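You operate a simulated robot arm through the tools that you are given. There is no shell and no other tool. Be economical: measure what you need, move in short steps, check, and stop when the job is done.

You are at the controls of a simulated robot arm. One attempt, no reset.

TASK
Fill the measuring jug to its line with cold water.
Fine: swing the spout to the middle; turn the tap off; put the jug back. Set down upright: measuring jug.

The check looks at the end state, three seconds after you hand in, the way a careful person would. Anything else that was tipped, shoved, dropped, spilled or broken makes it a failure.

THE ROBOT
A 6-joint arm with a two-finger parallel gripper, fixed in place. Base frame: the origin is at the foot of the arm, x ahead of it, y to its left, z up. Lengths are in mm, angles in degrees, forces in N, time in s.
With the tool pointing down near the work surface it reaches from about 320 to 700 mm from the base axis. Its first joint turns from -166.0 to 166.0 degrees. Payload 4.1 kg.
Tool frame: the origin (TCP) lies between the finger pads and is the grasp point; the fingertips stand 23 mm ahead of it; z points along the fingers, y is the line along which they close. Largest opening 94 mm; finger width 38, thickness 10; the body of the gripper, 54 by 96 mm, starts 39 mm behind the TCP.
Orientation is that of the tool frame in the base frame, as [roll, pitch, yaw] about the fixed x, y, z axes, in that order (R = Rz(yaw) Ry(pitch) Rx(roll)). With the fingers straight down and closing along the base's y, the tool's x points along the base's -x, its y along +y and its z along -z.

THE INTERFACE
- The arm moves only by the tool apply_moves. Its argument "plan" is a list of rows, each an object (a shift or turn left out is 0, a gripper value left out holds the last) with "xyz": the shift along the base's x, y, z in mm, a list of three; "rotation": the turn, a rotation vector about the base's x, y, z in degrees, a list of three; "gripper": the opening in per cent of the stroke, from 0 (shut) to 100 (fully open). In form: [{"xyz": [dx, dy, dz], "rotation": [rx, ry, rz], "gripper": gripper}, ...]. A call has 1 to 8 rows; each row is the pose to reach, as a shift and turn from the pose commanded when the call began. Each row takes 0.2 s and may step no farther than 50 mm and 8.6 degrees from the row before; otherwise, or with a gripper value out of range, the whole call is refused. A pose out of reach is approached as far as the arm can. The call stops where the force on the tool passes 70 N (or 10 N more than at its start, if that is more) or the arm is blocked; 0.2 s more then pass. The fingers move at their own pace (about 45 mm/s each) and stop on an object; they squeeze with about 34 N. The grip force told is the motor's: it shows also when the fingers shut on nothing. Time passes only in rows, and 0.2 s behind the last, so rows that repeat a pose let the fingers close. It gives the time, the measured TCP pose, the force on the tool (base axes), the opening and the grip force at its end, in the units of the frame above (readings bear some noise), with the torque about the TCP (base axes, N m) and any sound that the robot's microphone picked up.
- Cameras (640 x 400 px; columns grow to the right, rows downward): "scene" is fixed at [409.3, 664.7, 1605.2]; the picture's right is [-1.00, -0.05, 0.00], its down [-0.04, 0.76, -0.65] and it looks along [0.03, -0.65, -0.76] (base axes); focal length 214 px, centre (320, 200). "wrist" rides on the gripper at [86, 16, -75] in the tool frame; the picture's right is [-0.18, 0.98, 0.00], its down [-0.58, -0.11, -0.81] and it looks along [-0.79, -0.15, 0.59] (tool axes); focal length 243 px, centre (320, 200). There is no depth. A picture from a camera that has moved, and an enlarged one, comes with that camera's place and axes in the base frame and with its lens. The place of the scene camera against the robot may be out by one fixed shift of up to 25 mm in any direction.
- get_image(camera): a new picture of that camera. The clock stands still meanwhile.
- slide_trunk(by): slides the trunk up (or, below 0, down) by that many mm; the arm rides with it, the base frame stays. It gives what a move gives, with no picture.
- enlarge(camera, box): a new picture of the part [left, top, right, bottom] of that camera's present view, enlarged. The clock stands still meanwhile.
- hand_in(): hands the job in; it is judged then, once.

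Go step by step. Nothing tells you positions but the pictures and the camera data: compare them with the known pose of the tool, close in by small moves and look again before you grip or let go. The budget is 120 turns and 76 pictures, counting those below and the enlarged ones. Unless the task says otherwise, let go and move clear before handing in, and close with one line.

The tools are called after "Call:" by a JSON object that holds its "method" and its "body". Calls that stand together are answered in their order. apply_moves: Moves the arm, as the interface text tells. Its arguments: {"type":"object","properties":{"plan":{"type":"array","items":{"type":"object","properties":{"xyz":{"type":"array","items":{"type":"number"}},"rotation":{"type":"array","items":{"type":"number"}},"gripper":{"type":"number"}}}}},"required":["plan"]} The other tools are called the same way: slide_trunk (by) slides the trunk up or down; get_image (camera) takes a picture; enlarge (camera, box) takes an enlarged picture of a part of a camera's view; hand_in () hands the job in.

At the start:

```text
time: 0.0
ee_pos: [328.9, -90.7, 1311.2]
ee_rot: [-179.9, 0.1, 180.0]
wrist_force: [0.5, 0.0, 0.2]
moment: [-0.01, 0.03, -0.03]
width: 94.0
grasp_force: 0.0
trunk travel left (down, up): [-525.0, 65.0]
```

scene: 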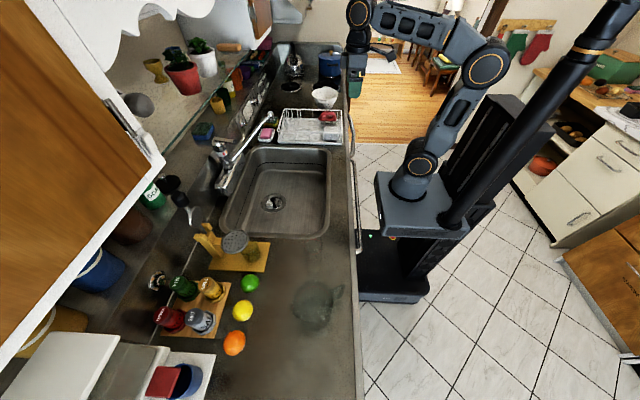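
wrist: 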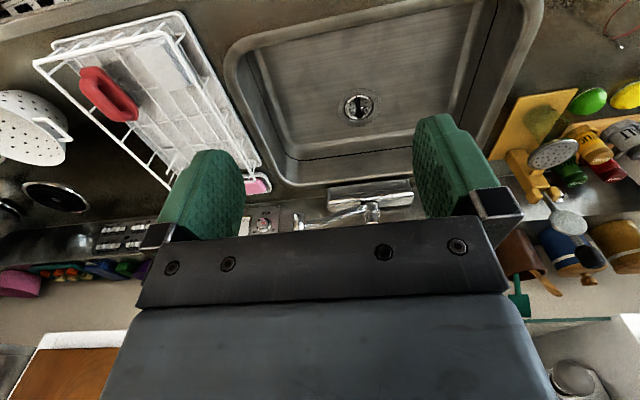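

I see the kitchen counter with the sink, a tap behind it, and what looks like a clear jug on the counter at scene pixel (315,300). I will look closer at the jug and tap before moving.

Call:
{"method": "enlarge", "body": {"camera": "scene", "box": [240, 240, 380, 340]}}

Call:
{"method": "enlarge", "body": {"camera": "scene", "box": [180, 90, 340, 250]}}

```text
4.00 times, centred on (310, 290) of scene
camera zoom: at [409.3, 664.7, 1605.2], right [-1.0, -0.05, 0.0], down [-0.04, 0.76, -0.65], along [0.03, -0.65, -0.76], focal length 858 px, centre (360, -160)
```

zoom: 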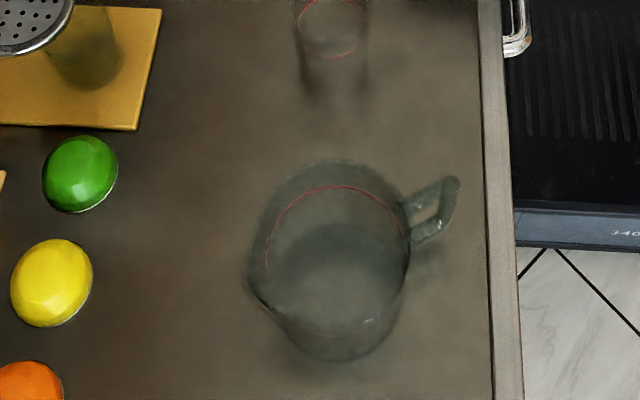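

```text
2.50 times, centred on (260, 170) of scene
camera zoom: at [409.3, 664.7, 1605.2], right [-1.0, -0.05, 0.0], down [-0.04, 0.76, -0.65], along [0.03, -0.65, -0.76], focal length 536 px, centre (470, 275)
```

zoom: 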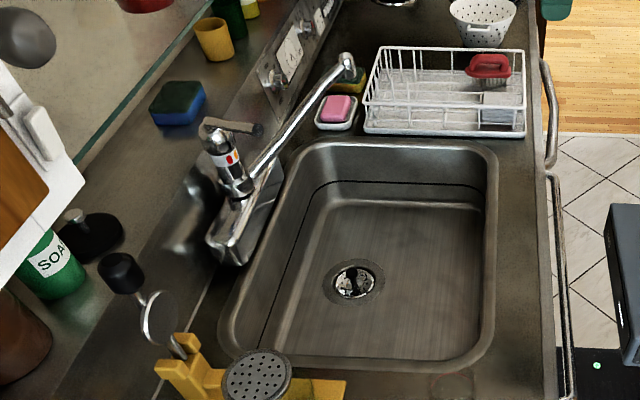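

The drain triangulates to about (675,-43,737), counter height near 930, and the jug near (430,518) with its handle towards the robot. I'll move the arm over there at height for a closer look.

Call:
{"method": "apply_moves", "body": {"plan": [{"xyz": [0, 50, 0]}, {"xyz": [0, 100, 0]}, {"xyz": [0, 150, 0]}, {"xyz": [0, 200, 0]}, {"xyz": [0, 250, 0]}, {"xyz": [0, 300, 0]}, {"xyz": [0, 350, 0]}, {"xyz": [0, 400, 0]}]}}

Call:
{"method": "get_image", "body": {"camera": "wrist"}}

Call:
{"method": "enlarge", "body": {"camera": "scene", "box": [190, 110, 290, 200]}}

```text
time: 1.8
ee_pos: [332.0, 311.0, 1308.0]
ee_rot: [180.0, 0.1, 179.8]
wrist_force: [0.0, -0.8, 0.3]
moment: [-0.01, -0.02, 0.02]
width: 94.1
grasp_force: 0.1
trunk travel left (down, up): [-525.0, 65.0]
```

```text
71 pictures are left
camera wrist: at [245.4, 326.9, 1384.0], right [0.19, 0.98, 0.0], down [0.58, -0.11, 0.81], along [0.79, -0.15, -0.59], focal length 243 px, centre (320, 200)
```

wrist: 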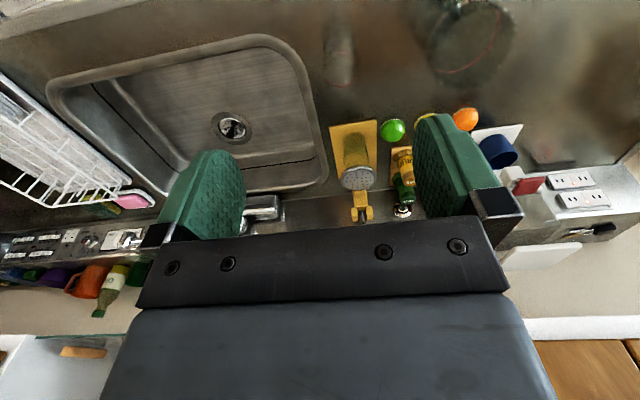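

```text
4.44 times, centred on (240, 155) of scene
camera zoom: at [409.3, 664.7, 1605.2], right [-1.0, -0.05, 0.0], down [-0.04, 0.76, -0.65], along [0.03, -0.65, -0.76], focal length 953 px, centre (676, 400)
```

zoom: 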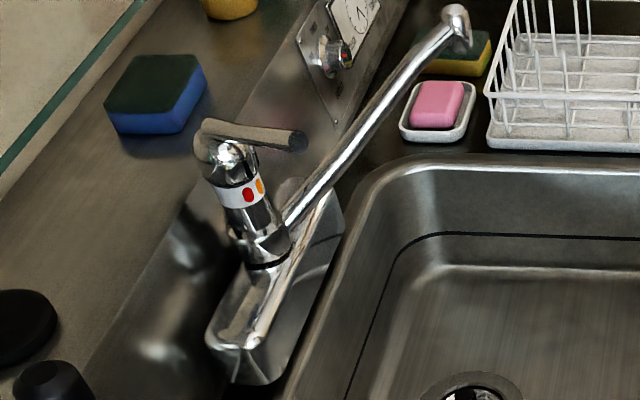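

The spout is swung off to the right over the soap; the lever mixer has red/orange marks facing the camera. Next I pull back and lower to view the jug with the wrist camera.

Call:
{"method": "apply_moves", "body": {"plan": [{"xyz": [-30, 40, 0]}, {"xyz": [-55, 80, 0]}, {"xyz": [-80, 120, 0]}, {"xyz": [-105, 160, 0]}, {"xyz": [-130, 200, 0]}, {"xyz": [-145, 240, 0]}]}}

Call:
{"method": "slide_trunk", "body": {"by": -150}}

Call:
{"method": "get_image", "body": {"camera": "wrist"}}

Call:
{"method": "get_image", "body": {"camera": "scene"}}

```text
time: 3.2
ee_pos: [181.4, 518.5, 1294.1]
ee_rot: [180.0, 0.0, -180.0]
wrist_force: [-0.2, 0.1, -0.1]
moment: [-0.02, 0.0, -0.03]
width: 94.4
grasp_force: 0.0
out of reach, approached as far as the arm can: row 5, 6
trunk travel left (down, up): [-525.0, 65.0]
```

```text
time: 5.0
ee_pos: [179.9, 517.5, 1145.2]
ee_rot: [179.9, -0.1, -179.9]
wrist_force: [-0.2, 1.0, -1.2]
moment: [0.01, 0.01, 0.02]
width: 93.9
grasp_force: 0.1
trunk travel left (down, up): [-375.0, 215.0]
```

```text
69 pictures are left
camera wrist: at [94.5, 534.5, 1220.1], right [0.18, 0.98, 0.0], down [0.58, -0.11, 0.81], along [0.79, -0.15, -0.59], focal length 243 px, centre (320, 200)
```

wrist: 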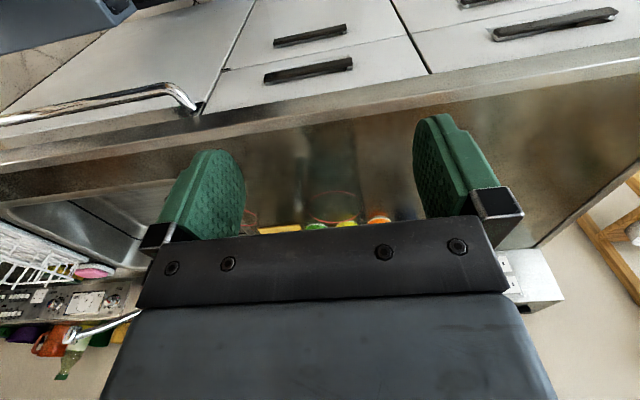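

```text
68 pictures are left
```

scene: 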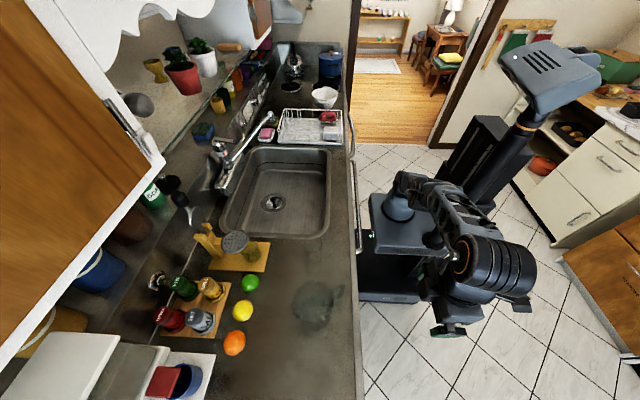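

The jug is faintly visible between the fingers; enlarge that.

Call:
{"method": "enlarge", "body": {"camera": "wrist", "box": [240, 90, 420, 240]}}

```text
2.67 times, centred on (330, 165) of wrist
camera zoom: at [94.5, 534.5, 1220.1], right [0.18, 0.98, 0.0], down [0.58, -0.11, 0.81], along [0.79, -0.15, -0.59], focal length 647 px, centre (293, 293)
```

zoom: 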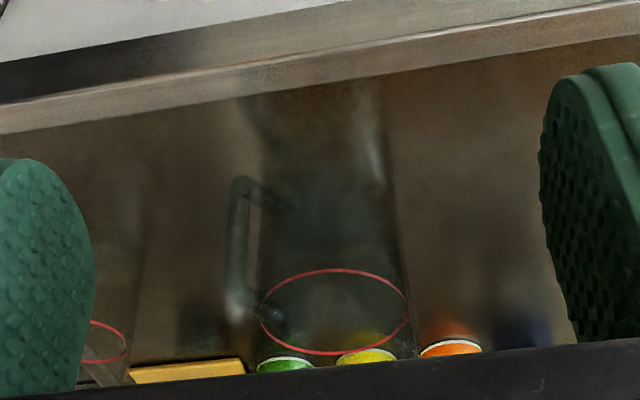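

The red fill ring shows at roughly (430,498,988) but the rim is cut off. I'll raise and move in a bit for a second wrist view to triangulate.

Call:
{"method": "slide_trunk", "body": {"by": 110}}

Call:
{"method": "apply_moves", "body": {"plan": [{"xyz": [40, -10, 0]}, {"xyz": [80, -20, 0]}]}}

Call:
{"method": "enlarge", "body": {"camera": "wrist", "box": [200, 0, 440, 150]}}

```text
time: 6.4
ee_pos: [180.4, 517.9, 1255.2]
ee_rot: [180.0, 0.0, -179.9]
wrist_force: [0.5, -0.2, -0.3]
moment: [0.0, -0.01, -0.02]
width: 93.9
grasp_force: 0.0
trunk travel left (down, up): [-485.0, 105.0]
```

```text
time: 7.0
ee_pos: [260.7, 494.8, 1250.6]
ee_rot: [179.9, 0.0, 180.0]
wrist_force: [0.6, 0.1, -0.2]
moment: [0.0, -0.03, 0.01]
width: 93.9
grasp_force: 0.2
out of reach, approached as far as the arm can: row 2
trunk travel left (down, up): [-485.0, 105.0]
```

```text
2.67 times, centred on (320, 75) of wrist
camera zoom: at [174.7, 512.0, 1326.9], right [0.18, 0.98, 0.0], down [0.58, -0.11, 0.81], along [0.79, -0.15, -0.59], focal length 647 px, centre (320, 533)
```

zoom: 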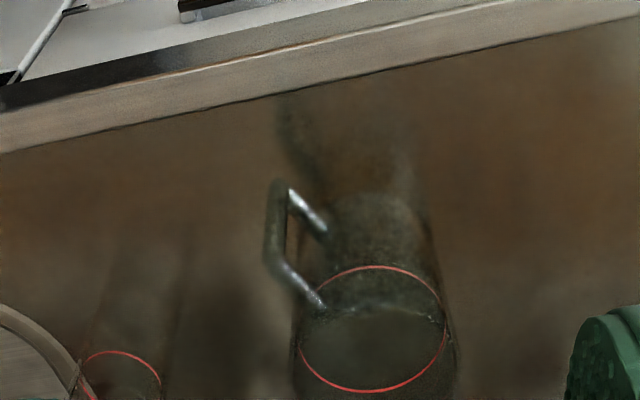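

The ring triangulates to about (420,498,995), counter ≈ 897, jug handle bar near (340,460) between z 945 and 1045. Before touching it I go inspect the tap, tilting the tool forward so the camera sees it.

Call:
{"method": "apply_moves", "body": {"plan": [{"xyz": [10, -48, 0]}, {"xyz": [20, -96, 0]}, {"xyz": [35, -144, 0]}, {"xyz": [50, -190, 0]}, {"xyz": [65, -236, 0]}, {"xyz": [75, -284, 0]}, {"xyz": [85, -332, 0]}, {"xyz": [85, -380, 0]}]}}

Call:
{"method": "apply_moves", "body": {"plan": [{"xyz": [10, -45, 0], "rotation": [0, -8, 0]}, {"xyz": [20, -90, 0], "rotation": [0, -16, 0]}, {"xyz": [30, -135, 0], "rotation": [0, -24, 0]}, {"xyz": [40, -180, 0], "rotation": [0, -32, 0]}, {"xyz": [50, -210, 0], "rotation": [0, -40, 0]}]}}

Call:
{"method": "get_image", "body": {"camera": "wrist"}}

```text
refused: row 3 steps farther than a row can; nothing moved
```

```text
time: 8.2
ee_pos: [312.9, 283.4, 1253.3]
ee_rot: [180.0, 40.1, 180.0]
wrist_force: [-0.4, 0.5, -0.8]
moment: [0.01, 0.0, 0.0]
width: 94.0
grasp_force: 0.0
trunk travel left (down, up): [-485.0, 105.0]
```

```text
65 pictures are left
camera wrist: at [199.5, 300.6, 1254.8], right [0.14, 0.98, 0.12], down [-0.08, -0.11, 0.99], along [0.99, -0.15, 0.06], focal length 243 px, centre (320, 200)
```

wrist: 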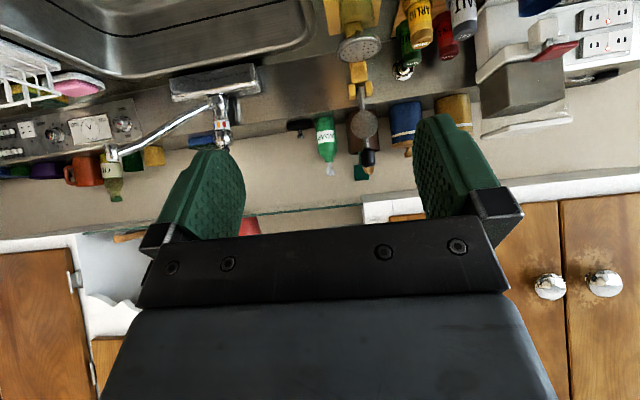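

Now the tap is visible. I move sideways until it is ahead of the camera.

Call:
{"method": "apply_moves", "body": {"plan": [{"xyz": [10, -48, 0]}, {"xyz": [20, -96, 0]}, {"xyz": [30, -144, 0]}, {"xyz": [40, -192, 0]}, {"xyz": [50, -240, 0]}, {"xyz": [60, -288, 0]}, {"xyz": [70, -336, 0]}, {"xyz": [80, -380, 0]}]}}

Call:
{"method": "get_image", "body": {"camera": "wrist"}}

```text
time: 10.0
ee_pos: [393.2, -97.9, 1254.5]
ee_rot: [179.8, 40.1, 180.0]
wrist_force: [0.0, 0.0, -0.4]
moment: [0.01, -0.01, 0.02]
width: 94.1
grasp_force: 0.0
trunk travel left (down, up): [-485.0, 105.0]
```

```text
64 pictures are left
camera wrist: at [278.7, -81.5, 1255.6], right [0.14, 0.98, 0.12], down [-0.07, -0.11, 0.99], along [0.99, -0.15, 0.06], focal length 243 px, centre (320, 200)
```

wrist: 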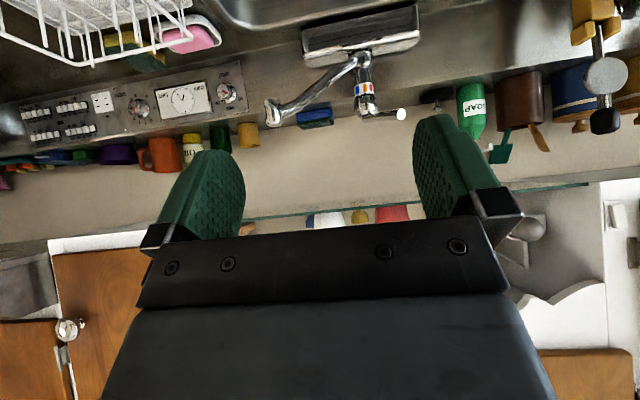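

Call:
{"method": "enlarge", "body": {"camera": "wrist", "box": [255, 30, 435, 140]}}

```text
3.56 times, centred on (345, 85) of wrist
camera zoom: at [278.7, -81.5, 1255.6], right [0.14, 0.98, 0.12], down [-0.07, -0.11, 0.99], along [0.99, -0.15, 0.06], focal length 863 px, centre (231, 609)
```

zoom: 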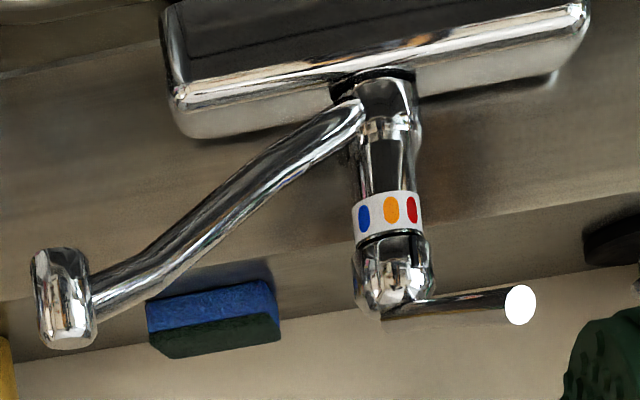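

The marks read blue (−y side), orange (middle), red (+y side); the lever tip is near (749,15,1147), tap hub (843,−40,1100), spout tip about (664,−200,1135). Next: raise the trunk and bring the open fingers to straddle the spout end.

Call:
{"method": "slide_trunk", "body": {"by": 100}}

Call:
{"method": "apply_moves", "body": {"plan": [{"xyz": [35, -20, -25]}, {"xyz": [70, -40, -50]}, {"xyz": [105, -60, -75]}, {"xyz": [140, -87, -100]}]}}

Call:
{"method": "get_image", "body": {"camera": "wrist"}}

Call:
{"method": "get_image", "body": {"camera": "scene"}}

```text
time: 11.3
ee_pos: [392.0, -96.4, 1353.6]
ee_rot: [180.0, 40.0, -180.0]
wrist_force: [0.3, -0.4, -0.1]
moment: [0.02, -0.05, -0.02]
width: 94.4
grasp_force: 0.1
trunk travel left (down, up): [-585.0, 5.0]
```

```text
refused: row 4 steps farther than a row can; nothing moved
```

```text
62 pictures are left
camera wrist: at [278.4, -80.7, 1355.7], right [0.14, 0.98, 0.12], down [-0.07, -0.11, 0.99], along [0.99, -0.15, 0.06], focal length 243 px, centre (320, 200)
```

wrist: 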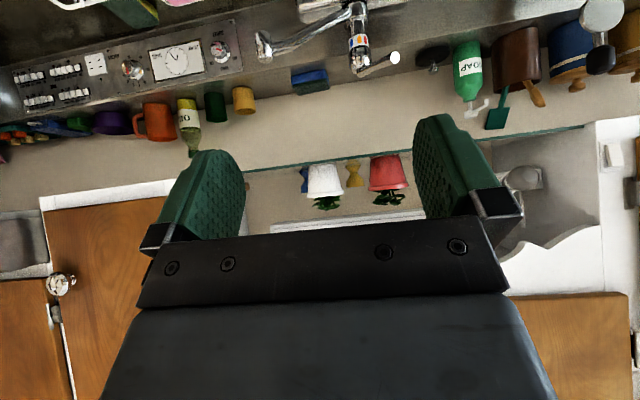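

```text
61 pictures are left
```

scene: 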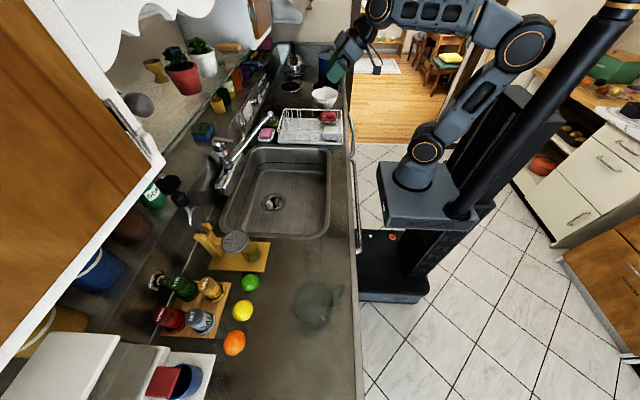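

Triangulated from two wrist views: nozzle (650,−198,1136), lever end (738,14,1148). Approaching the nozzle from above and in front.

Call:
{"method": "apply_moves", "body": {"plan": [{"xyz": [31, -17, -25]}, {"xyz": [62, -34, -50]}, {"xyz": [93, -51, -75]}, {"xyz": [124, -68, -100]}, {"xyz": [155, -84, -124]}]}}

Call:
{"method": "get_image", "body": {"camera": "wrist"}}

```text
time: 12.5
ee_pos: [549.9, -179.7, 1228.5]
ee_rot: [179.9, 40.0, 180.0]
wrist_force: [1.1, 0.5, -0.2]
moment: [0.02, 0.0, 0.0]
width: 94.2
grasp_force: 0.1
trunk travel left (down, up): [-585.0, 5.0]
```

```text
60 pictures are left
camera wrist: at [434.7, -164.0, 1230.6], right [0.14, 0.98, 0.12], down [-0.07, -0.11, 0.99], along [0.99, -0.15, 0.06], focal length 243 px, centre (320, 200)
```

wrist: 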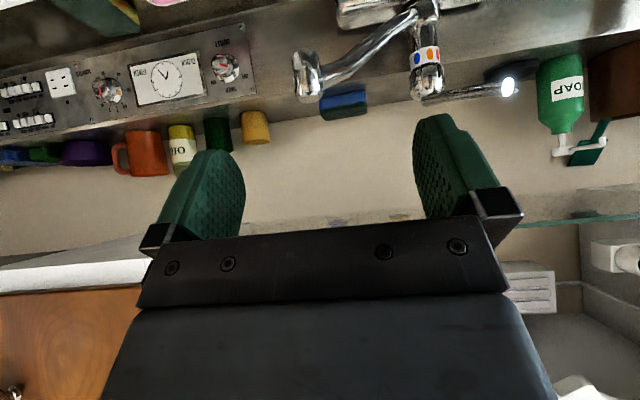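

Nozzle position confirmed; column is at (829,−40). Lowering the open fingers around the nozzle.

Call:
{"method": "apply_moves", "body": {"plan": [{"xyz": [35, -3, -28]}, {"xyz": [65, -5, -56]}, {"xyz": [93, -8, -82]}]}}

Call:
{"method": "get_image", "body": {"camera": "wrist"}}

```text
time: 13.3
ee_pos: [642.0, -188.8, 1144.6]
ee_rot: [179.9, 40.0, 179.9]
wrist_force: [0.6, 0.2, 0.6]
moment: [0.01, 0.01, -0.01]
width: 93.9
grasp_force: 0.1
trunk travel left (down, up): [-585.0, 5.0]
```

```text
59 pictures are left
camera wrist: at [527.8, -172.7, 1147.1], right [0.14, 0.98, 0.12], down [-0.07, -0.11, 0.99], along [0.99, -0.15, 0.06], focal length 243 px, centre (320, 200)
```

wrist: 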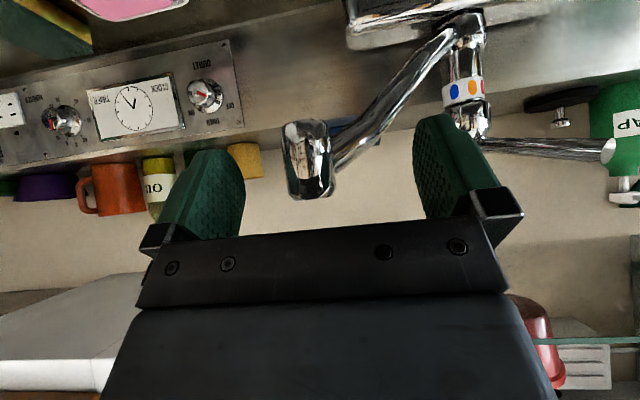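

The nozzle sits between the fingers. Now sweep along the arc to bring it to the middle.

Call:
{"method": "apply_moves", "body": {"plan": [{"xyz": [-8, 22, 0]}, {"xyz": [-16, 44, 0]}, {"xyz": [-23, 69, 0]}, {"xyz": [-35, 96, 0]}, {"xyz": [-44, 123, 0]}, {"xyz": [-50, 152, 0]}, {"xyz": [-52, 178, 0]}]}}

Call:
{"method": "get_image", "body": {"camera": "wrist"}}

Call:
{"method": "enlarge", "body": {"camera": "scene", "box": [180, 90, 340, 250]}}

```text
time: 14.9
ee_pos: [588.7, -10.5, 1148.1]
ee_rot: [179.9, 39.9, -179.9]
wrist_force: [-0.1, 0.3, -0.5]
moment: [0.0, 0.01, 0.01]
width: 94.1
grasp_force: 0.1
trunk travel left (down, up): [-585.0, 5.0]
```

```text
58 pictures are left
camera wrist: at [474.0, 5.7, 1150.8], right [0.14, 0.98, 0.12], down [-0.07, -0.11, 0.99], along [0.99, -0.15, 0.06], focal length 243 px, centre (320, 200)
```

wrist: 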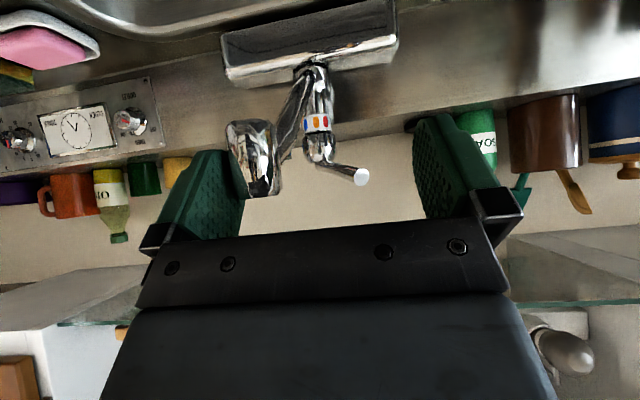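

```text
2.50 times, centred on (260, 170) of scene
camera zoom: at [409.3, 664.7, 1605.2], right [-1.0, -0.05, 0.0], down [-0.04, 0.76, -0.65], along [0.03, -0.65, -0.76], focal length 536 px, centre (470, 275)
```

zoom: 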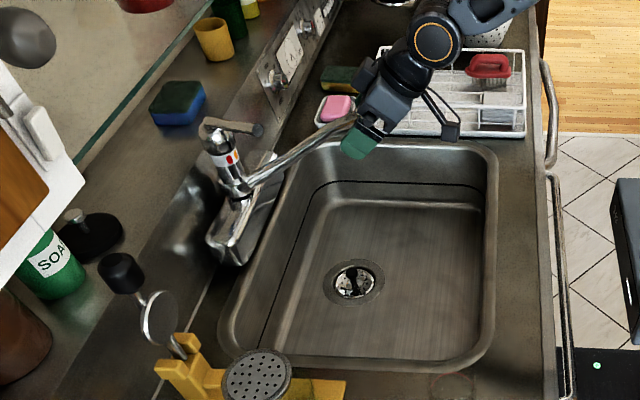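

The spout now sits at y≈−42, in line with the tap body and drain. I centre the fingers off it, back away upward, then return to the jug.

Call:
{"method": "apply_moves", "body": {"plan": [{"xyz": [0, -32, 0]}, {"xyz": [-30, -32, 36]}, {"xyz": [-60, -32, 72]}, {"xyz": [-90, -10, 100]}, {"xyz": [-125, 20, 110]}, {"xyz": [-160, 50, 110]}, {"xyz": [-190, 85, 110]}]}}

Call:
{"method": "apply_moves", "body": {"plan": [{"xyz": [-5, 45, 0], "rotation": [0, 8, 0]}, {"xyz": [-10, 90, 0], "rotation": [0, 16, 0]}, {"xyz": [-20, 135, 0], "rotation": [0, 24, 0]}, {"xyz": [-30, 180, 0], "rotation": [0, 32, 0]}, {"xyz": [-40, 225, 0], "rotation": [0, 40, 0]}, {"xyz": [-50, 270, 0], "rotation": [0, 40, 0]}, {"xyz": [-60, 315, 0], "rotation": [0, 40, 0]}]}}

Call:
{"method": "slide_trunk", "body": {"by": -150}}

Call:
{"method": "get_image", "body": {"camera": "wrist"}}

Call:
{"method": "get_image", "body": {"camera": "scene"}}

```text
time: 16.5
ee_pos: [397.6, 72.8, 1255.6]
ee_rot: [-180.0, 40.0, 180.0]
wrist_force: [-0.7, 0.5, 0.0]
moment: [0.04, 0.02, -0.01]
width: 93.8
grasp_force: 0.1
trunk travel left (down, up): [-585.0, 5.0]
```

```text
time: 18.1
ee_pos: [338.0, 391.2, 1257.0]
ee_rot: [-180.0, -0.1, -180.0]
wrist_force: [-0.1, 0.2, 0.8]
moment: [-0.01, 0.01, 0.03]
width: 94.1
grasp_force: 0.2
trunk travel left (down, up): [-585.0, 5.0]
```

```text
time: 19.9
ee_pos: [338.8, 389.7, 1108.3]
ee_rot: [-180.0, 0.1, 180.0]
wrist_force: [0.0, -0.3, -0.8]
moment: [0.04, 0.0, 0.01]
width: 94.0
grasp_force: 0.0
trunk travel left (down, up): [-435.0, 155.0]
```

```text
56 pictures are left
camera wrist: at [252.2, 406.8, 1183.6], right [0.18, 0.98, 0.0], down [0.58, -0.11, 0.81], along [0.79, -0.15, -0.59], focal length 243 px, centre (320, 200)
```

wrist: 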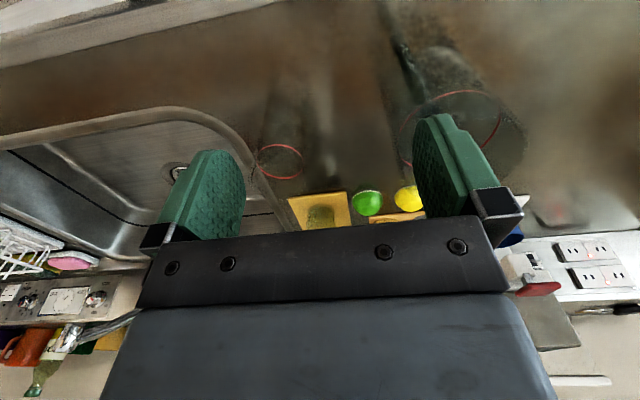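

```text
55 pictures are left
```

scene: 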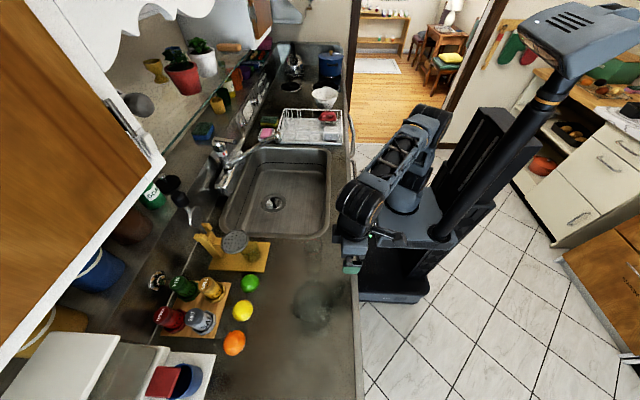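

The glass with another ring stands near (448,320); the handled jug is the target. Zooming on its handle.

Call:
{"method": "enlarge", "body": {"camera": "wrist", "box": [370, 0, 540, 180]}}

```text
2.22 times, centred on (455, 90) of wrist
camera zoom: at [252.2, 406.8, 1183.6], right [0.18, 0.98, 0.0], down [0.58, -0.11, 0.81], along [0.79, -0.15, -0.59], focal length 539 px, centre (20, 444)
```

zoom: 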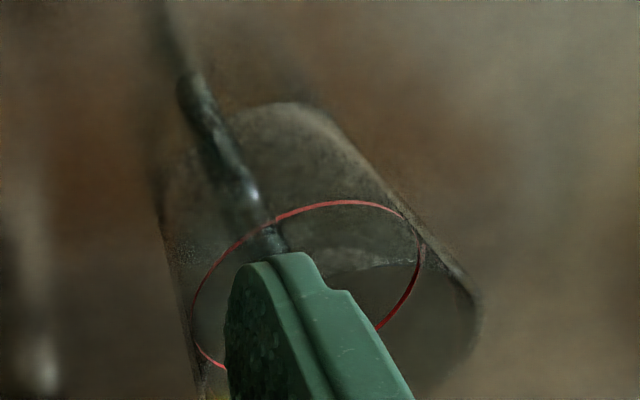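

Handle bar spans roughly (337,460,1053) to (350,457,945), in a plane turned about 25°. I align above it with yaw 25° and check.

Call:
{"method": "apply_moves", "body": {"plan": [{"xyz": [2, 25, 10], "rotation": [0, 0, 8.3]}, {"xyz": [5, 50, 10], "rotation": [0, 0, 16.6]}, {"xyz": [7, 74, 10], "rotation": [0, 0, 25]}]}}

Call:
{"method": "get_image", "body": {"camera": "wrist"}}

Call:
{"method": "enlarge", "body": {"camera": "wrist", "box": [240, 0, 420, 220]}}

```text
time: 20.6
ee_pos: [346.9, 465.0, 1116.5]
ee_rot: [180.0, 0.0, -154.9]
wrist_force: [0.4, 0.1, 0.0]
moment: [0.02, -0.02, 0.02]
width: 94.1
grasp_force: 0.1
trunk travel left (down, up): [-435.0, 155.0]
```

```text
53 pictures are left
camera wrist: at [262.4, 443.6, 1192.4], right [-0.25, 0.97, 0.0], down [0.57, 0.15, 0.81], along [0.78, 0.2, -0.59], focal length 243 px, centre (320, 200)
```

wrist: 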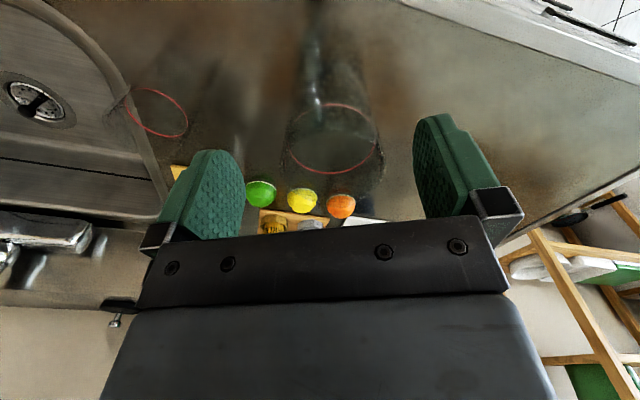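

```text
1.82 times, centred on (330, 110) of wrist
camera zoom: at [262.4, 443.6, 1192.4], right [-0.25, 0.97, 0.0], down [0.57, 0.15, 0.81], along [0.78, 0.2, -0.59], focal length 441 px, centre (302, 364)
```

zoom: 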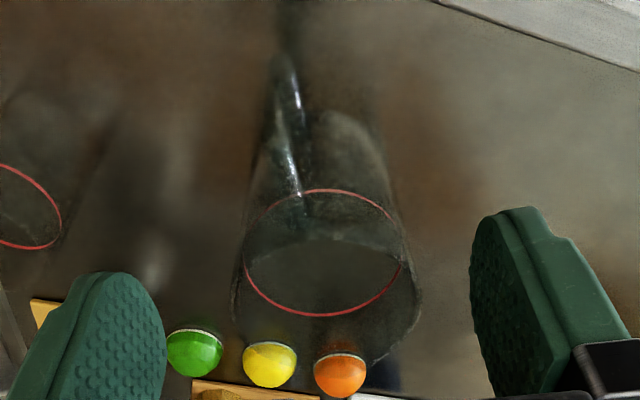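

Refined: handle bar near (349,455), z≈940–1020, rim about 1035, plane turned ~30°. I shift and lower part way, then look again.

Call:
{"method": "apply_moves", "body": {"plan": [{"xyz": [8, -6, -20], "rotation": [0, 0, 5]}, {"xyz": [8, -6, -60], "rotation": [0, 0, 5]}]}}

Call:
{"method": "enlarge", "body": {"camera": "wrist", "box": [220, 0, 440, 220]}}

Call:
{"method": "enlarge", "body": {"camera": "scene", "box": [260, 250, 380, 340]}}

```text
time: 21.2
ee_pos: [355.5, 457.7, 1058.6]
ee_rot: [179.9, 0.0, -150.0]
wrist_force: [0.2, 0.8, 0.5]
moment: [0.03, 0.01, 0.02]
width: 94.0
grasp_force: 0.1
trunk travel left (down, up): [-435.0, 155.0]
```

```text
1.82 times, centred on (330, 110) of wrist
camera zoom: at [272.0, 429.7, 1134.0], right [-0.33, 0.94, 0.0], down [0.56, 0.2, 0.81], along [0.76, 0.27, -0.59], focal length 441 px, centre (302, 364)
```

zoom: 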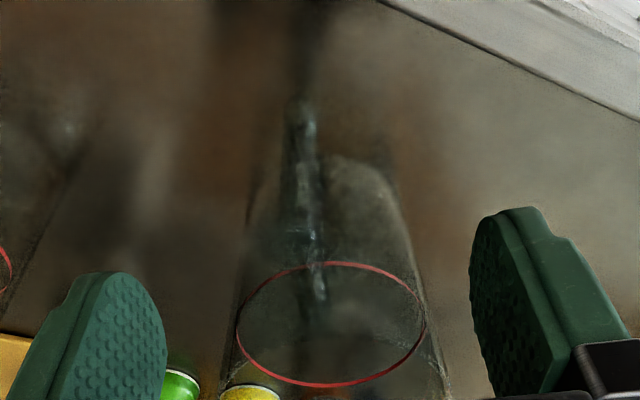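

```text
4.44 times, centred on (320, 295) of scene
camera zoom: at [409.3, 664.7, 1605.2], right [-1.0, -0.05, 0.0], down [-0.04, 0.76, -0.65], along [0.03, -0.65, -0.76], focal length 953 px, centre (320, -222)
```

zoom: 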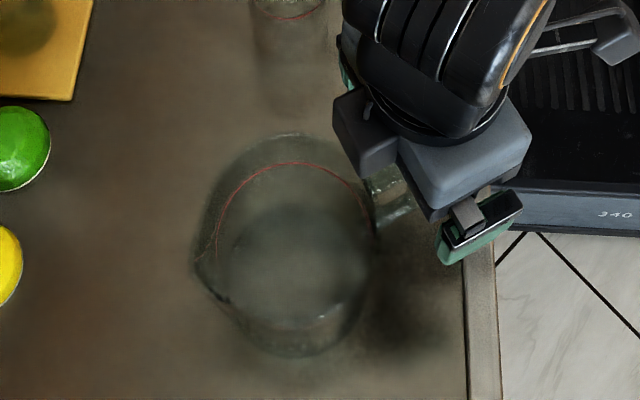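

The bar is centred between the fingers with the right orientation. Lowering to grip height.

Call:
{"method": "apply_moves", "body": {"plan": [{"xyz": [0, 0, -20]}, {"xyz": [0, 0, -40]}, {"xyz": [0, 0, -57]}]}}

Call:
{"method": "enlarge", "body": {"camera": "wrist", "box": [220, 0, 440, 220]}}

```text
time: 22.1
ee_pos: [354.3, 458.2, 1000.0]
ee_rot: [180.0, 0.0, -150.0]
wrist_force: [0.0, -0.3, 0.0]
moment: [-0.01, 0.0, -0.01]
width: 94.1
grasp_force: 0.0
trunk travel left (down, up): [-435.0, 155.0]
```

```text
1.82 times, centred on (330, 110) of wrist
camera zoom: at [271.0, 428.5, 1076.1], right [-0.33, 0.94, 0.0], down [0.56, 0.2, 0.81], along [0.76, 0.27, -0.59], focal length 441 px, centre (302, 364)
```

zoom: 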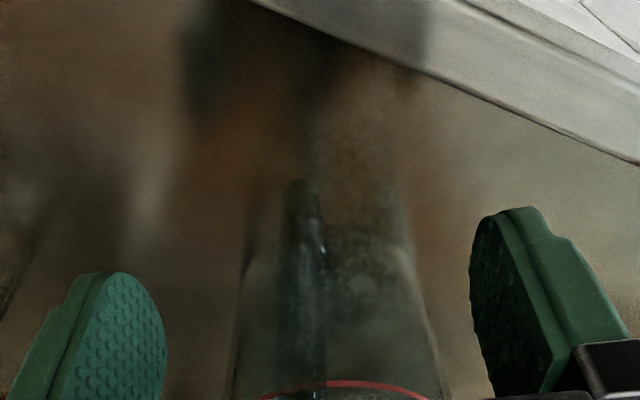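

Aligned; now closing the gripper on the handle.

Call:
{"method": "apply_moves", "body": {"plan": [{"gripper": 60}, {"gripper": 40}, {"gripper": 20}, {"gripper": 5}, {"gripper": 0}, {"gripper": 0}, {"gripper": 0}]}}

Call:
{"method": "enlarge", "body": {"camera": "wrist", "box": [220, 0, 440, 220]}}

```text
time: 23.6
ee_pos: [353.0, 455.8, 1000.6]
ee_rot: [179.9, 0.0, -149.9]
wrist_force: [0.3, -0.3, 0.2]
moment: [0.01, -0.06, -0.05]
width: 11.8
grasp_force: 34.0
trunk travel left (down, up): [-435.0, 155.0]
```

```text
1.82 times, centred on (330, 110) of wrist
camera zoom: at [271.0, 428.4, 1076.4], right [-0.33, 0.94, 0.0], down [0.56, 0.2, 0.81], along [0.76, 0.27, -0.59], focal length 441 px, centre (302, 364)
```

zoom: 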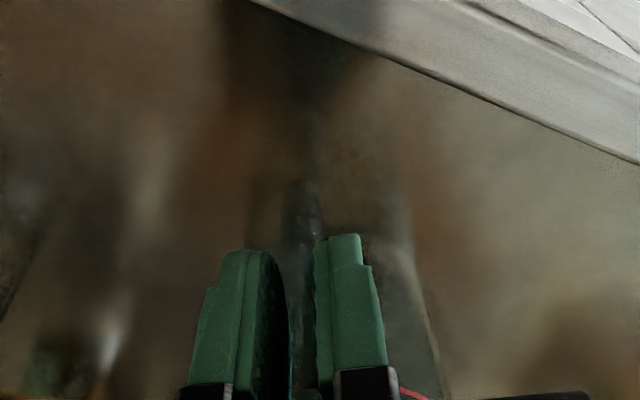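

Gripped on an 11.8 mm bar. A small test lift.

Call:
{"method": "apply_moves", "body": {"plan": [{"xyz": [0, 0, 10]}, {"xyz": [0, 0, 25]}, {"xyz": [0, 0, 40]}, {"xyz": [0, 0, 40]}]}}

Call:
{"method": "get_image", "body": {"camera": "scene"}}

Call:
{"method": "enlarge", "body": {"camera": "wrist", "box": [220, 0, 440, 220]}}

```text
time: 24.6
ee_pos: [353.9, 457.1, 1041.3]
ee_rot: [-180.0, 0.0, -150.0]
wrist_force: [-0.3, -0.9, -1.3]
moment: [-0.08, 0.12, 0.02]
width: 11.7
grasp_force: 34.1
trunk travel left (down, up): [-435.0, 155.0]
```

```text
47 pictures are left
```

scene: 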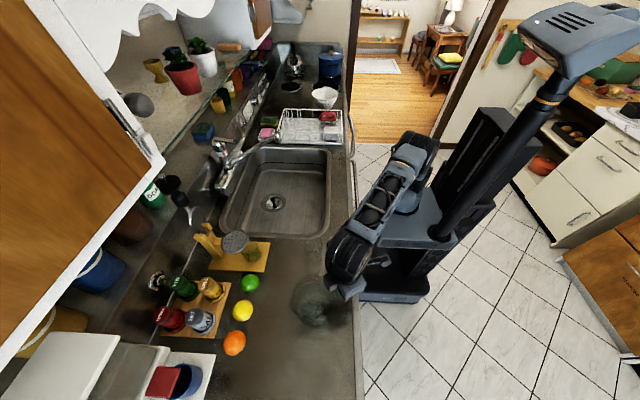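

```text
1.82 times, centred on (330, 110) of wrist
camera zoom: at [271.0, 428.7, 1116.8], right [-0.33, 0.94, 0.0], down [0.56, 0.2, 0.81], along [0.76, 0.27, -0.59], focal length 441 px, centre (302, 364)
```

zoom: 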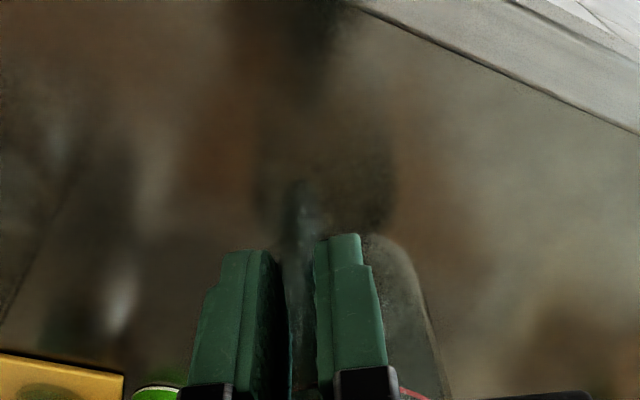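

The jug lifts cleanly without tilt. I raise it with the trunk to clear the glass, and carry it round towards the sink.

Call:
{"method": "slide_trunk", "body": {"by": 130}}

Call:
{"method": "apply_moves", "body": {"plan": [{"xyz": [-20, -38, 0]}, {"xyz": [-40, -78, 0]}, {"xyz": [-55, -118, 0]}, {"xyz": [-60, -160, 0]}, {"xyz": [-60, -202, 0]}, {"xyz": [-50, -244, 0]}, {"xyz": [-40, -286, 0]}, {"xyz": [-25, -328, 0]}]}}

Call:
{"method": "apply_moves", "body": {"plan": [{"xyz": [20, -35, 0]}, {"xyz": [45, -70, 0]}, {"xyz": [75, -100, 0]}, {"xyz": [105, -130, 0]}, {"xyz": [135, -160, 0]}, {"xyz": [165, -190, 0]}, {"xyz": [165, -190, 0]}]}}

Call:
{"method": "get_image", "body": {"camera": "scene"}}

Call:
{"method": "get_image", "body": {"camera": "wrist"}}

```text
time: 26.2
ee_pos: [353.6, 457.9, 1171.3]
ee_rot: [-179.9, 0.1, -150.0]
wrist_force: [0.6, 0.0, -2.1]
moment: [-0.08, 0.12, 0.0]
width: 12.0
grasp_force: 33.6
trunk travel left (down, up): [-565.0, 25.0]
```

```text
time: 28.0
ee_pos: [329.4, 129.6, 1172.6]
ee_rot: [180.0, 0.0, -150.0]
wrist_force: [0.2, 0.0, -1.4]
moment: [-0.08, 0.1, -0.03]
width: 11.6
grasp_force: 34.1
trunk travel left (down, up): [-565.0, 25.0]
```

```text
time: 29.6
ee_pos: [492.5, -61.3, 1171.4]
ee_rot: [180.0, -0.1, -150.0]
wrist_force: [-0.5, -0.4, -1.4]
moment: [-0.12, 0.15, -0.04]
width: 11.7
grasp_force: 33.8
trunk travel left (down, up): [-565.0, 25.0]
```

```text
45 pictures are left
```

scene: 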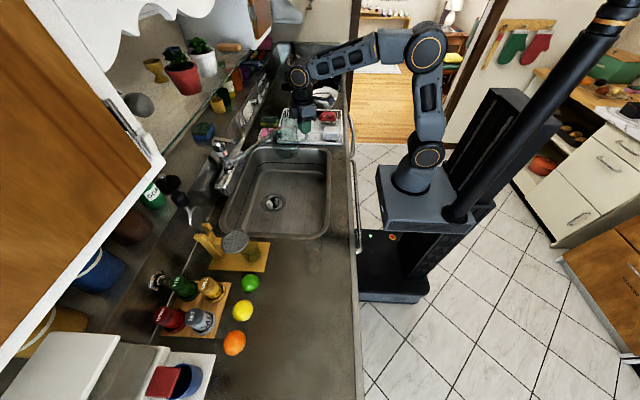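

```text
44 pictures are left
camera wrist: at [411.3, -90.2, 1247.2], right [-0.33, 0.94, 0.0], down [0.56, 0.2, 0.81], along [0.76, 0.27, -0.59], focal length 243 px, centre (320, 200)
```

wrist: 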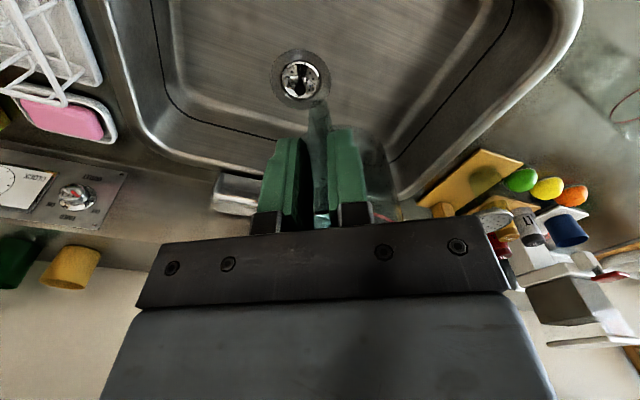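

I came close to the spout at this height, so I back away and check whether the spout was touched.

Call:
{"method": "apply_moves", "body": {"plan": [{"xyz": [-30, 0, 0]}, {"xyz": [-70, 0, 0]}, {"xyz": [-70, 0, -40]}]}}

Call:
{"method": "enlarge", "body": {"camera": "scene", "box": [200, 60, 360, 220]}}

Call:
{"method": "enlarge", "body": {"camera": "wrist", "box": [200, 0, 440, 240]}}

```text
time: 30.4
ee_pos: [423.0, -62.6, 1130.6]
ee_rot: [180.0, 0.1, -150.0]
wrist_force: [-0.1, -0.1, -1.9]
moment: [-0.05, 0.15, -0.04]
width: 11.7
grasp_force: 34.2
trunk travel left (down, up): [-565.0, 25.0]
```

```text
2.50 times, centred on (280, 140) of scene
camera zoom: at [409.3, 664.7, 1605.2], right [-1.0, -0.05, 0.0], down [-0.04, 0.76, -0.65], along [0.03, -0.65, -0.76], focal length 536 px, centre (420, 350)
```

zoom: 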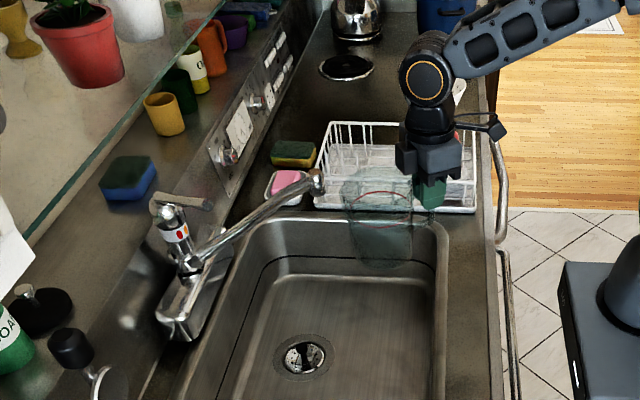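

```text
1.67 times, centred on (320, 120) of wrist
camera zoom: at [340.6, -90.4, 1206.8], right [-0.33, 0.94, 0.0], down [0.56, 0.2, 0.81], along [0.76, 0.27, -0.59], focal length 404 px, centre (320, 333)
```

zoom: 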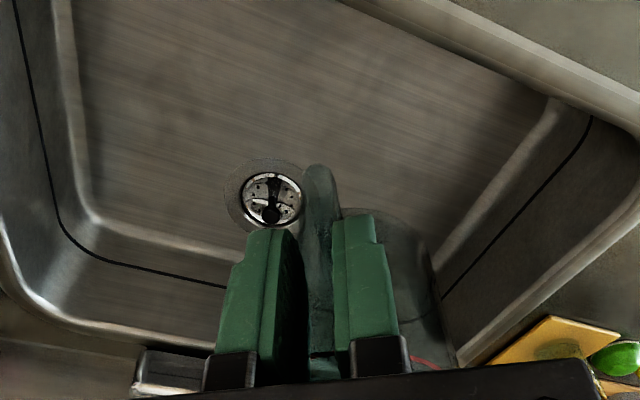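

The spout is unmoved at the middle and the jug hangs upright. I lower it below spout level first, then slide it under the nozzle.

Call:
{"method": "apply_moves", "body": {"plan": [{"xyz": [0, 0, -45]}, {"xyz": [0, 0, -90]}, {"xyz": [0, 0, -130]}, {"xyz": [45, -8, -140]}, {"xyz": [80, -14, -150]}, {"xyz": [104, -19, -170]}]}}

Call:
{"method": "enlarge", "body": {"camera": "scene", "box": [200, 80, 360, 240]}}

Call:
{"method": "enlarge", "body": {"camera": "wrist", "box": [200, 0, 440, 240]}}

```text
time: 31.8
ee_pos: [528.8, -78.9, 961.3]
ee_rot: [179.9, 0.0, -150.1]
wrist_force: [-0.1, 0.9, -2.5]
moment: [-0.07, 0.15, -0.01]
width: 11.9
grasp_force: 34.5
trunk travel left (down, up): [-565.0, 25.0]
```

```text
2.50 times, centred on (280, 160) of scene
camera zoom: at [409.3, 664.7, 1605.2], right [-1.0, -0.05, 0.0], down [-0.04, 0.76, -0.65], along [0.03, -0.65, -0.76], focal length 536 px, centre (420, 300)
```

zoom: 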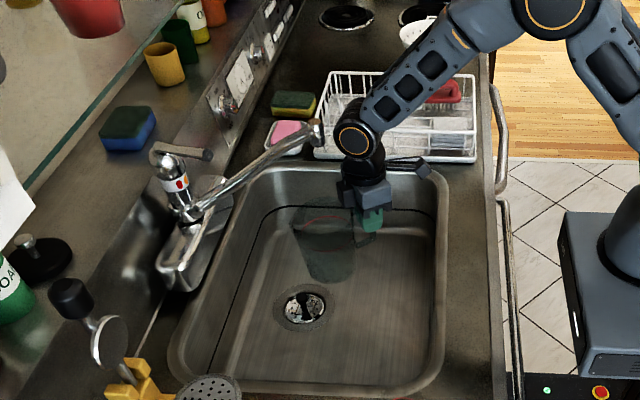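

```text
1.67 times, centred on (320, 120) of wrist
camera zoom: at [446.2, -107.2, 1036.8], right [-0.33, 0.94, 0.0], down [0.56, 0.2, 0.81], along [0.76, 0.27, -0.59], focal length 404 px, centre (320, 333)
```

zoom: 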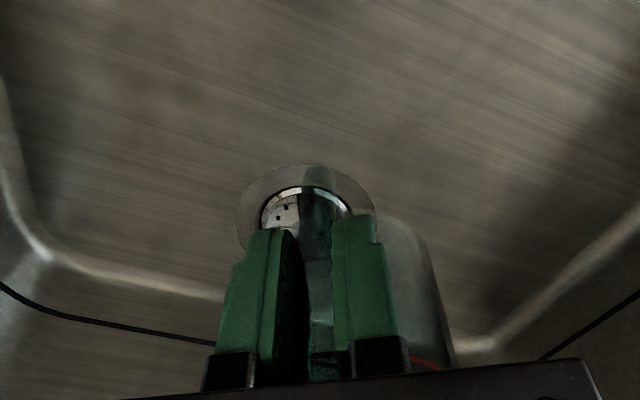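

The drain flange starts near x≈602, so I'll set the jug slightly in front of it at axis (570,−42), still under the stream. Lowering towards the sink floor.

Call:
{"method": "apply_moves", "body": {"plan": [{"xyz": [-23, -3, -30]}, {"xyz": [-23, -3, -60]}, {"xyz": [-23, -3, -85]}, {"xyz": [-23, -3, -95]}]}}

Call:
{"method": "enlarge", "body": {"camera": "scene", "box": [220, 120, 340, 230]}}

```text
time: 32.8
ee_pos: [504.3, -81.4, 866.3]
ee_rot: [179.9, 0.0, -150.0]
wrist_force: [0.4, -1.2, -2.8]
moment: [-0.1, 0.13, -0.01]
width: 11.7
grasp_force: 34.2
trunk travel left (down, up): [-565.0, 25.0]
```

```text
3.64 times, centred on (280, 175) of scene
camera zoom: at [409.3, 664.7, 1605.2], right [-1.0, -0.05, 0.0], down [-0.04, 0.76, -0.65], along [0.03, -0.65, -0.76], focal length 780 px, centre (466, 291)
```

zoom: 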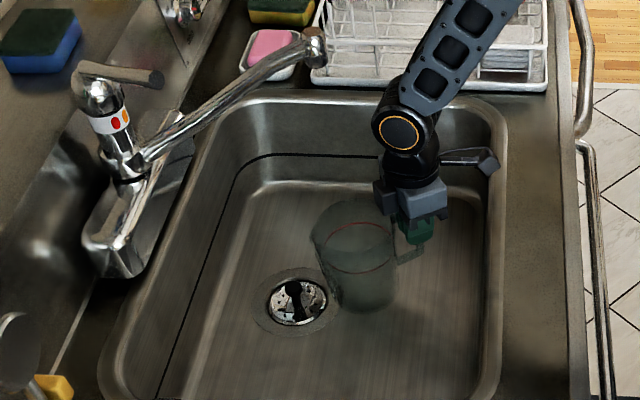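

Jug is just above the floor. Lowering in small steps while watching the force.

Call:
{"method": "apply_moves", "body": {"plan": [{"xyz": [0, 0, -4]}, {"xyz": [0, 0, -8]}, {"xyz": [0, 0, -12]}, {"xyz": [0, 0, -12]}]}}

```text
time: 33.8
ee_pos: [503.3, -82.4, 853.4]
ee_rot: [179.9, 0.0, -150.0]
wrist_force: [0.2, -0.3, -2.9]
moment: [-0.06, 0.14, 0.04]
width: 11.8
grasp_force: 34.0
trunk travel left (down, up): [-565.0, 25.0]
```

Call:
{"method": "apply_moves", "body": {"plan": [{"xyz": [0, 0, -3]}, {"xyz": [0, 0, -6]}, {"xyz": [0, 0, -8]}, {"xyz": [0, 0, -8]}]}}

```text
time: 34.8
ee_pos: [503.8, -83.2, 845.4]
ee_rot: [179.9, 0.0, -150.0]
wrist_force: [-0.2, -1.1, -2.7]
moment: [-0.11, 0.13, 0.01]
width: 11.7
grasp_force: 33.9
trunk travel left (down, up): [-565.0, 25.0]
```

Call:
{"method": "apply_moves", "body": {"plan": [{"xyz": [0, 0, -3]}, {"xyz": [0, 0, -6]}, {"xyz": [0, 0, -6]}]}}

Call:
{"method": "apply_moves", "body": {"plan": [{"xyz": [0, 0, -2]}, {"xyz": [0, 0, -4]}, {"xyz": [0, 0, -4]}]}}

Call:
{"method": "enlarge", "body": {"camera": "wrist", "box": [200, 0, 440, 240]}}

```text
time: 35.6
ee_pos: [505.4, -82.7, 841.8]
ee_rot: [-179.9, 0.1, -150.0]
wrist_force: [5.0, -0.4, 16.4]
moment: [-0.36, 2.21, 0.14]
width: 11.6
grasp_force: 34.1
trunk travel left (down, up): [-565.0, 25.0]
```

```text
time: 36.4
ee_pos: [509.2, -84.3, 839.6]
ee_rot: [-179.7, 0.3, -149.9]
wrist_force: [6.3, 0.7, 13.0]
moment: [-0.41, 2.02, 0.07]
width: 11.7
grasp_force: 34.6
trunk travel left (down, up): [-565.0, 25.0]
stopped in row 3: the force on the tool passed its limit at 72 N (the readings are from after the stop); the commanded pose is now the measured one
```

```text
1.67 times, centred on (320, 120) of wrist
camera zoom: at [425.6, -112.2, 914.7], right [-0.33, 0.94, 0.0], down [0.55, 0.2, 0.81], along [0.76, 0.27, -0.59], focal length 404 px, centre (320, 333)
```

zoom: 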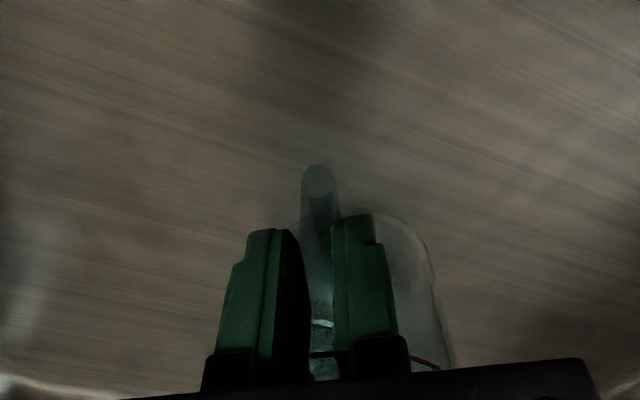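

The torque shows the wrist camera bracket touching the counter edge, not the jug on the floor. I raise slightly and turn the hand so the bracket stays inside the sink.

Call:
{"method": "apply_moves", "body": {"plan": [{"xyz": [0, 0, 20]}, {"xyz": [6, -6, 20], "rotation": [0, 0, 7.5]}, {"xyz": [12, -12, 20], "rotation": [0, 0, 15]}, {"xyz": [18, -18, 20], "rotation": [0, 0, 22.5]}, {"xyz": [25, -25, 20], "rotation": [0, 0, 30]}, {"xyz": [25, -25, 20], "rotation": [0, 0, 30]}]}}

Call:
{"method": "enlarge", "body": {"camera": "scene", "box": [220, 120, 340, 230]}}

Call:
{"method": "enlarge", "body": {"camera": "wrist", "box": [200, 0, 440, 240]}}

```text
time: 37.8
ee_pos: [533.8, -107.6, 859.6]
ee_rot: [-179.9, 0.1, -119.7]
wrist_force: [0.3, 0.6, -2.8]
moment: [-0.14, 0.1, -0.01]
width: 11.6
grasp_force: 34.1
trunk travel left (down, up): [-565.0, 25.0]
```

```text
3.64 times, centred on (280, 175) of scene
camera zoom: at [409.3, 664.7, 1605.2], right [-1.0, -0.05, 0.0], down [-0.04, 0.76, -0.65], along [0.03, -0.65, -0.76], focal length 780 px, centre (466, 291)
```

zoom: 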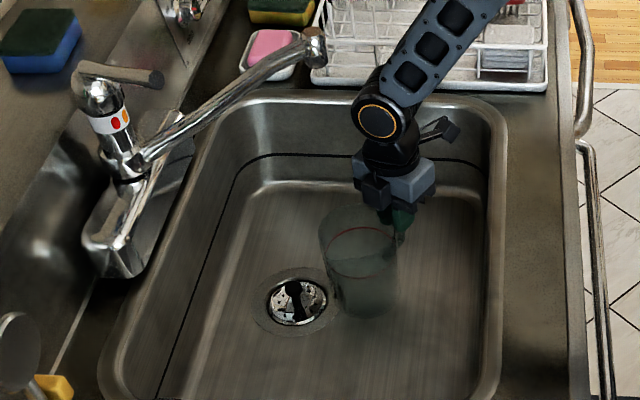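

```text
1.67 times, centred on (320, 120) of wrist
camera zoom: at [475.1, -175.2, 934.6], right [-0.76, 0.65, 0.0], down [0.38, 0.45, 0.81], along [0.53, 0.61, -0.59], focal length 404 px, centre (320, 333)
```

zoom: 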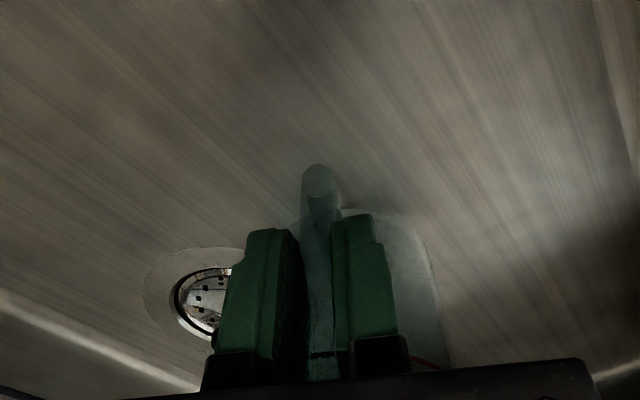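

The jug is upright, clear of the drain flange, and the bracket is inside the sink. Lowering gently to contact.

Call:
{"method": "apply_moves", "body": {"plan": [{"xyz": [0, 0, -5]}, {"xyz": [0, 0, -10]}, {"xyz": [0, 0, -15]}, {"xyz": [0, 0, -18]}, {"xyz": [0, 0, -18]}]}}

Call:
{"method": "apply_moves", "body": {"plan": [{"xyz": [0, 0, -2]}, {"xyz": [0, 0, -4]}, {"xyz": [0, 0, -4]}]}}

```text
time: 39.0
ee_pos: [532.6, -109.0, 841.3]
ee_rot: [-179.7, 0.3, -119.9]
wrist_force: [0.0, -0.6, -1.8]
moment: [-0.13, 0.06, 0.0]
width: 11.8
grasp_force: 34.0
trunk travel left (down, up): [-565.0, 25.0]
```

```text
time: 39.8
ee_pos: [531.6, -109.0, 835.3]
ee_rot: [-179.8, 0.2, -119.8]
wrist_force: [0.8, 0.1, -2.0]
moment: [-0.13, 0.09, 0.0]
width: 11.8
grasp_force: 33.9
trunk travel left (down, up): [-565.0, 25.0]
```

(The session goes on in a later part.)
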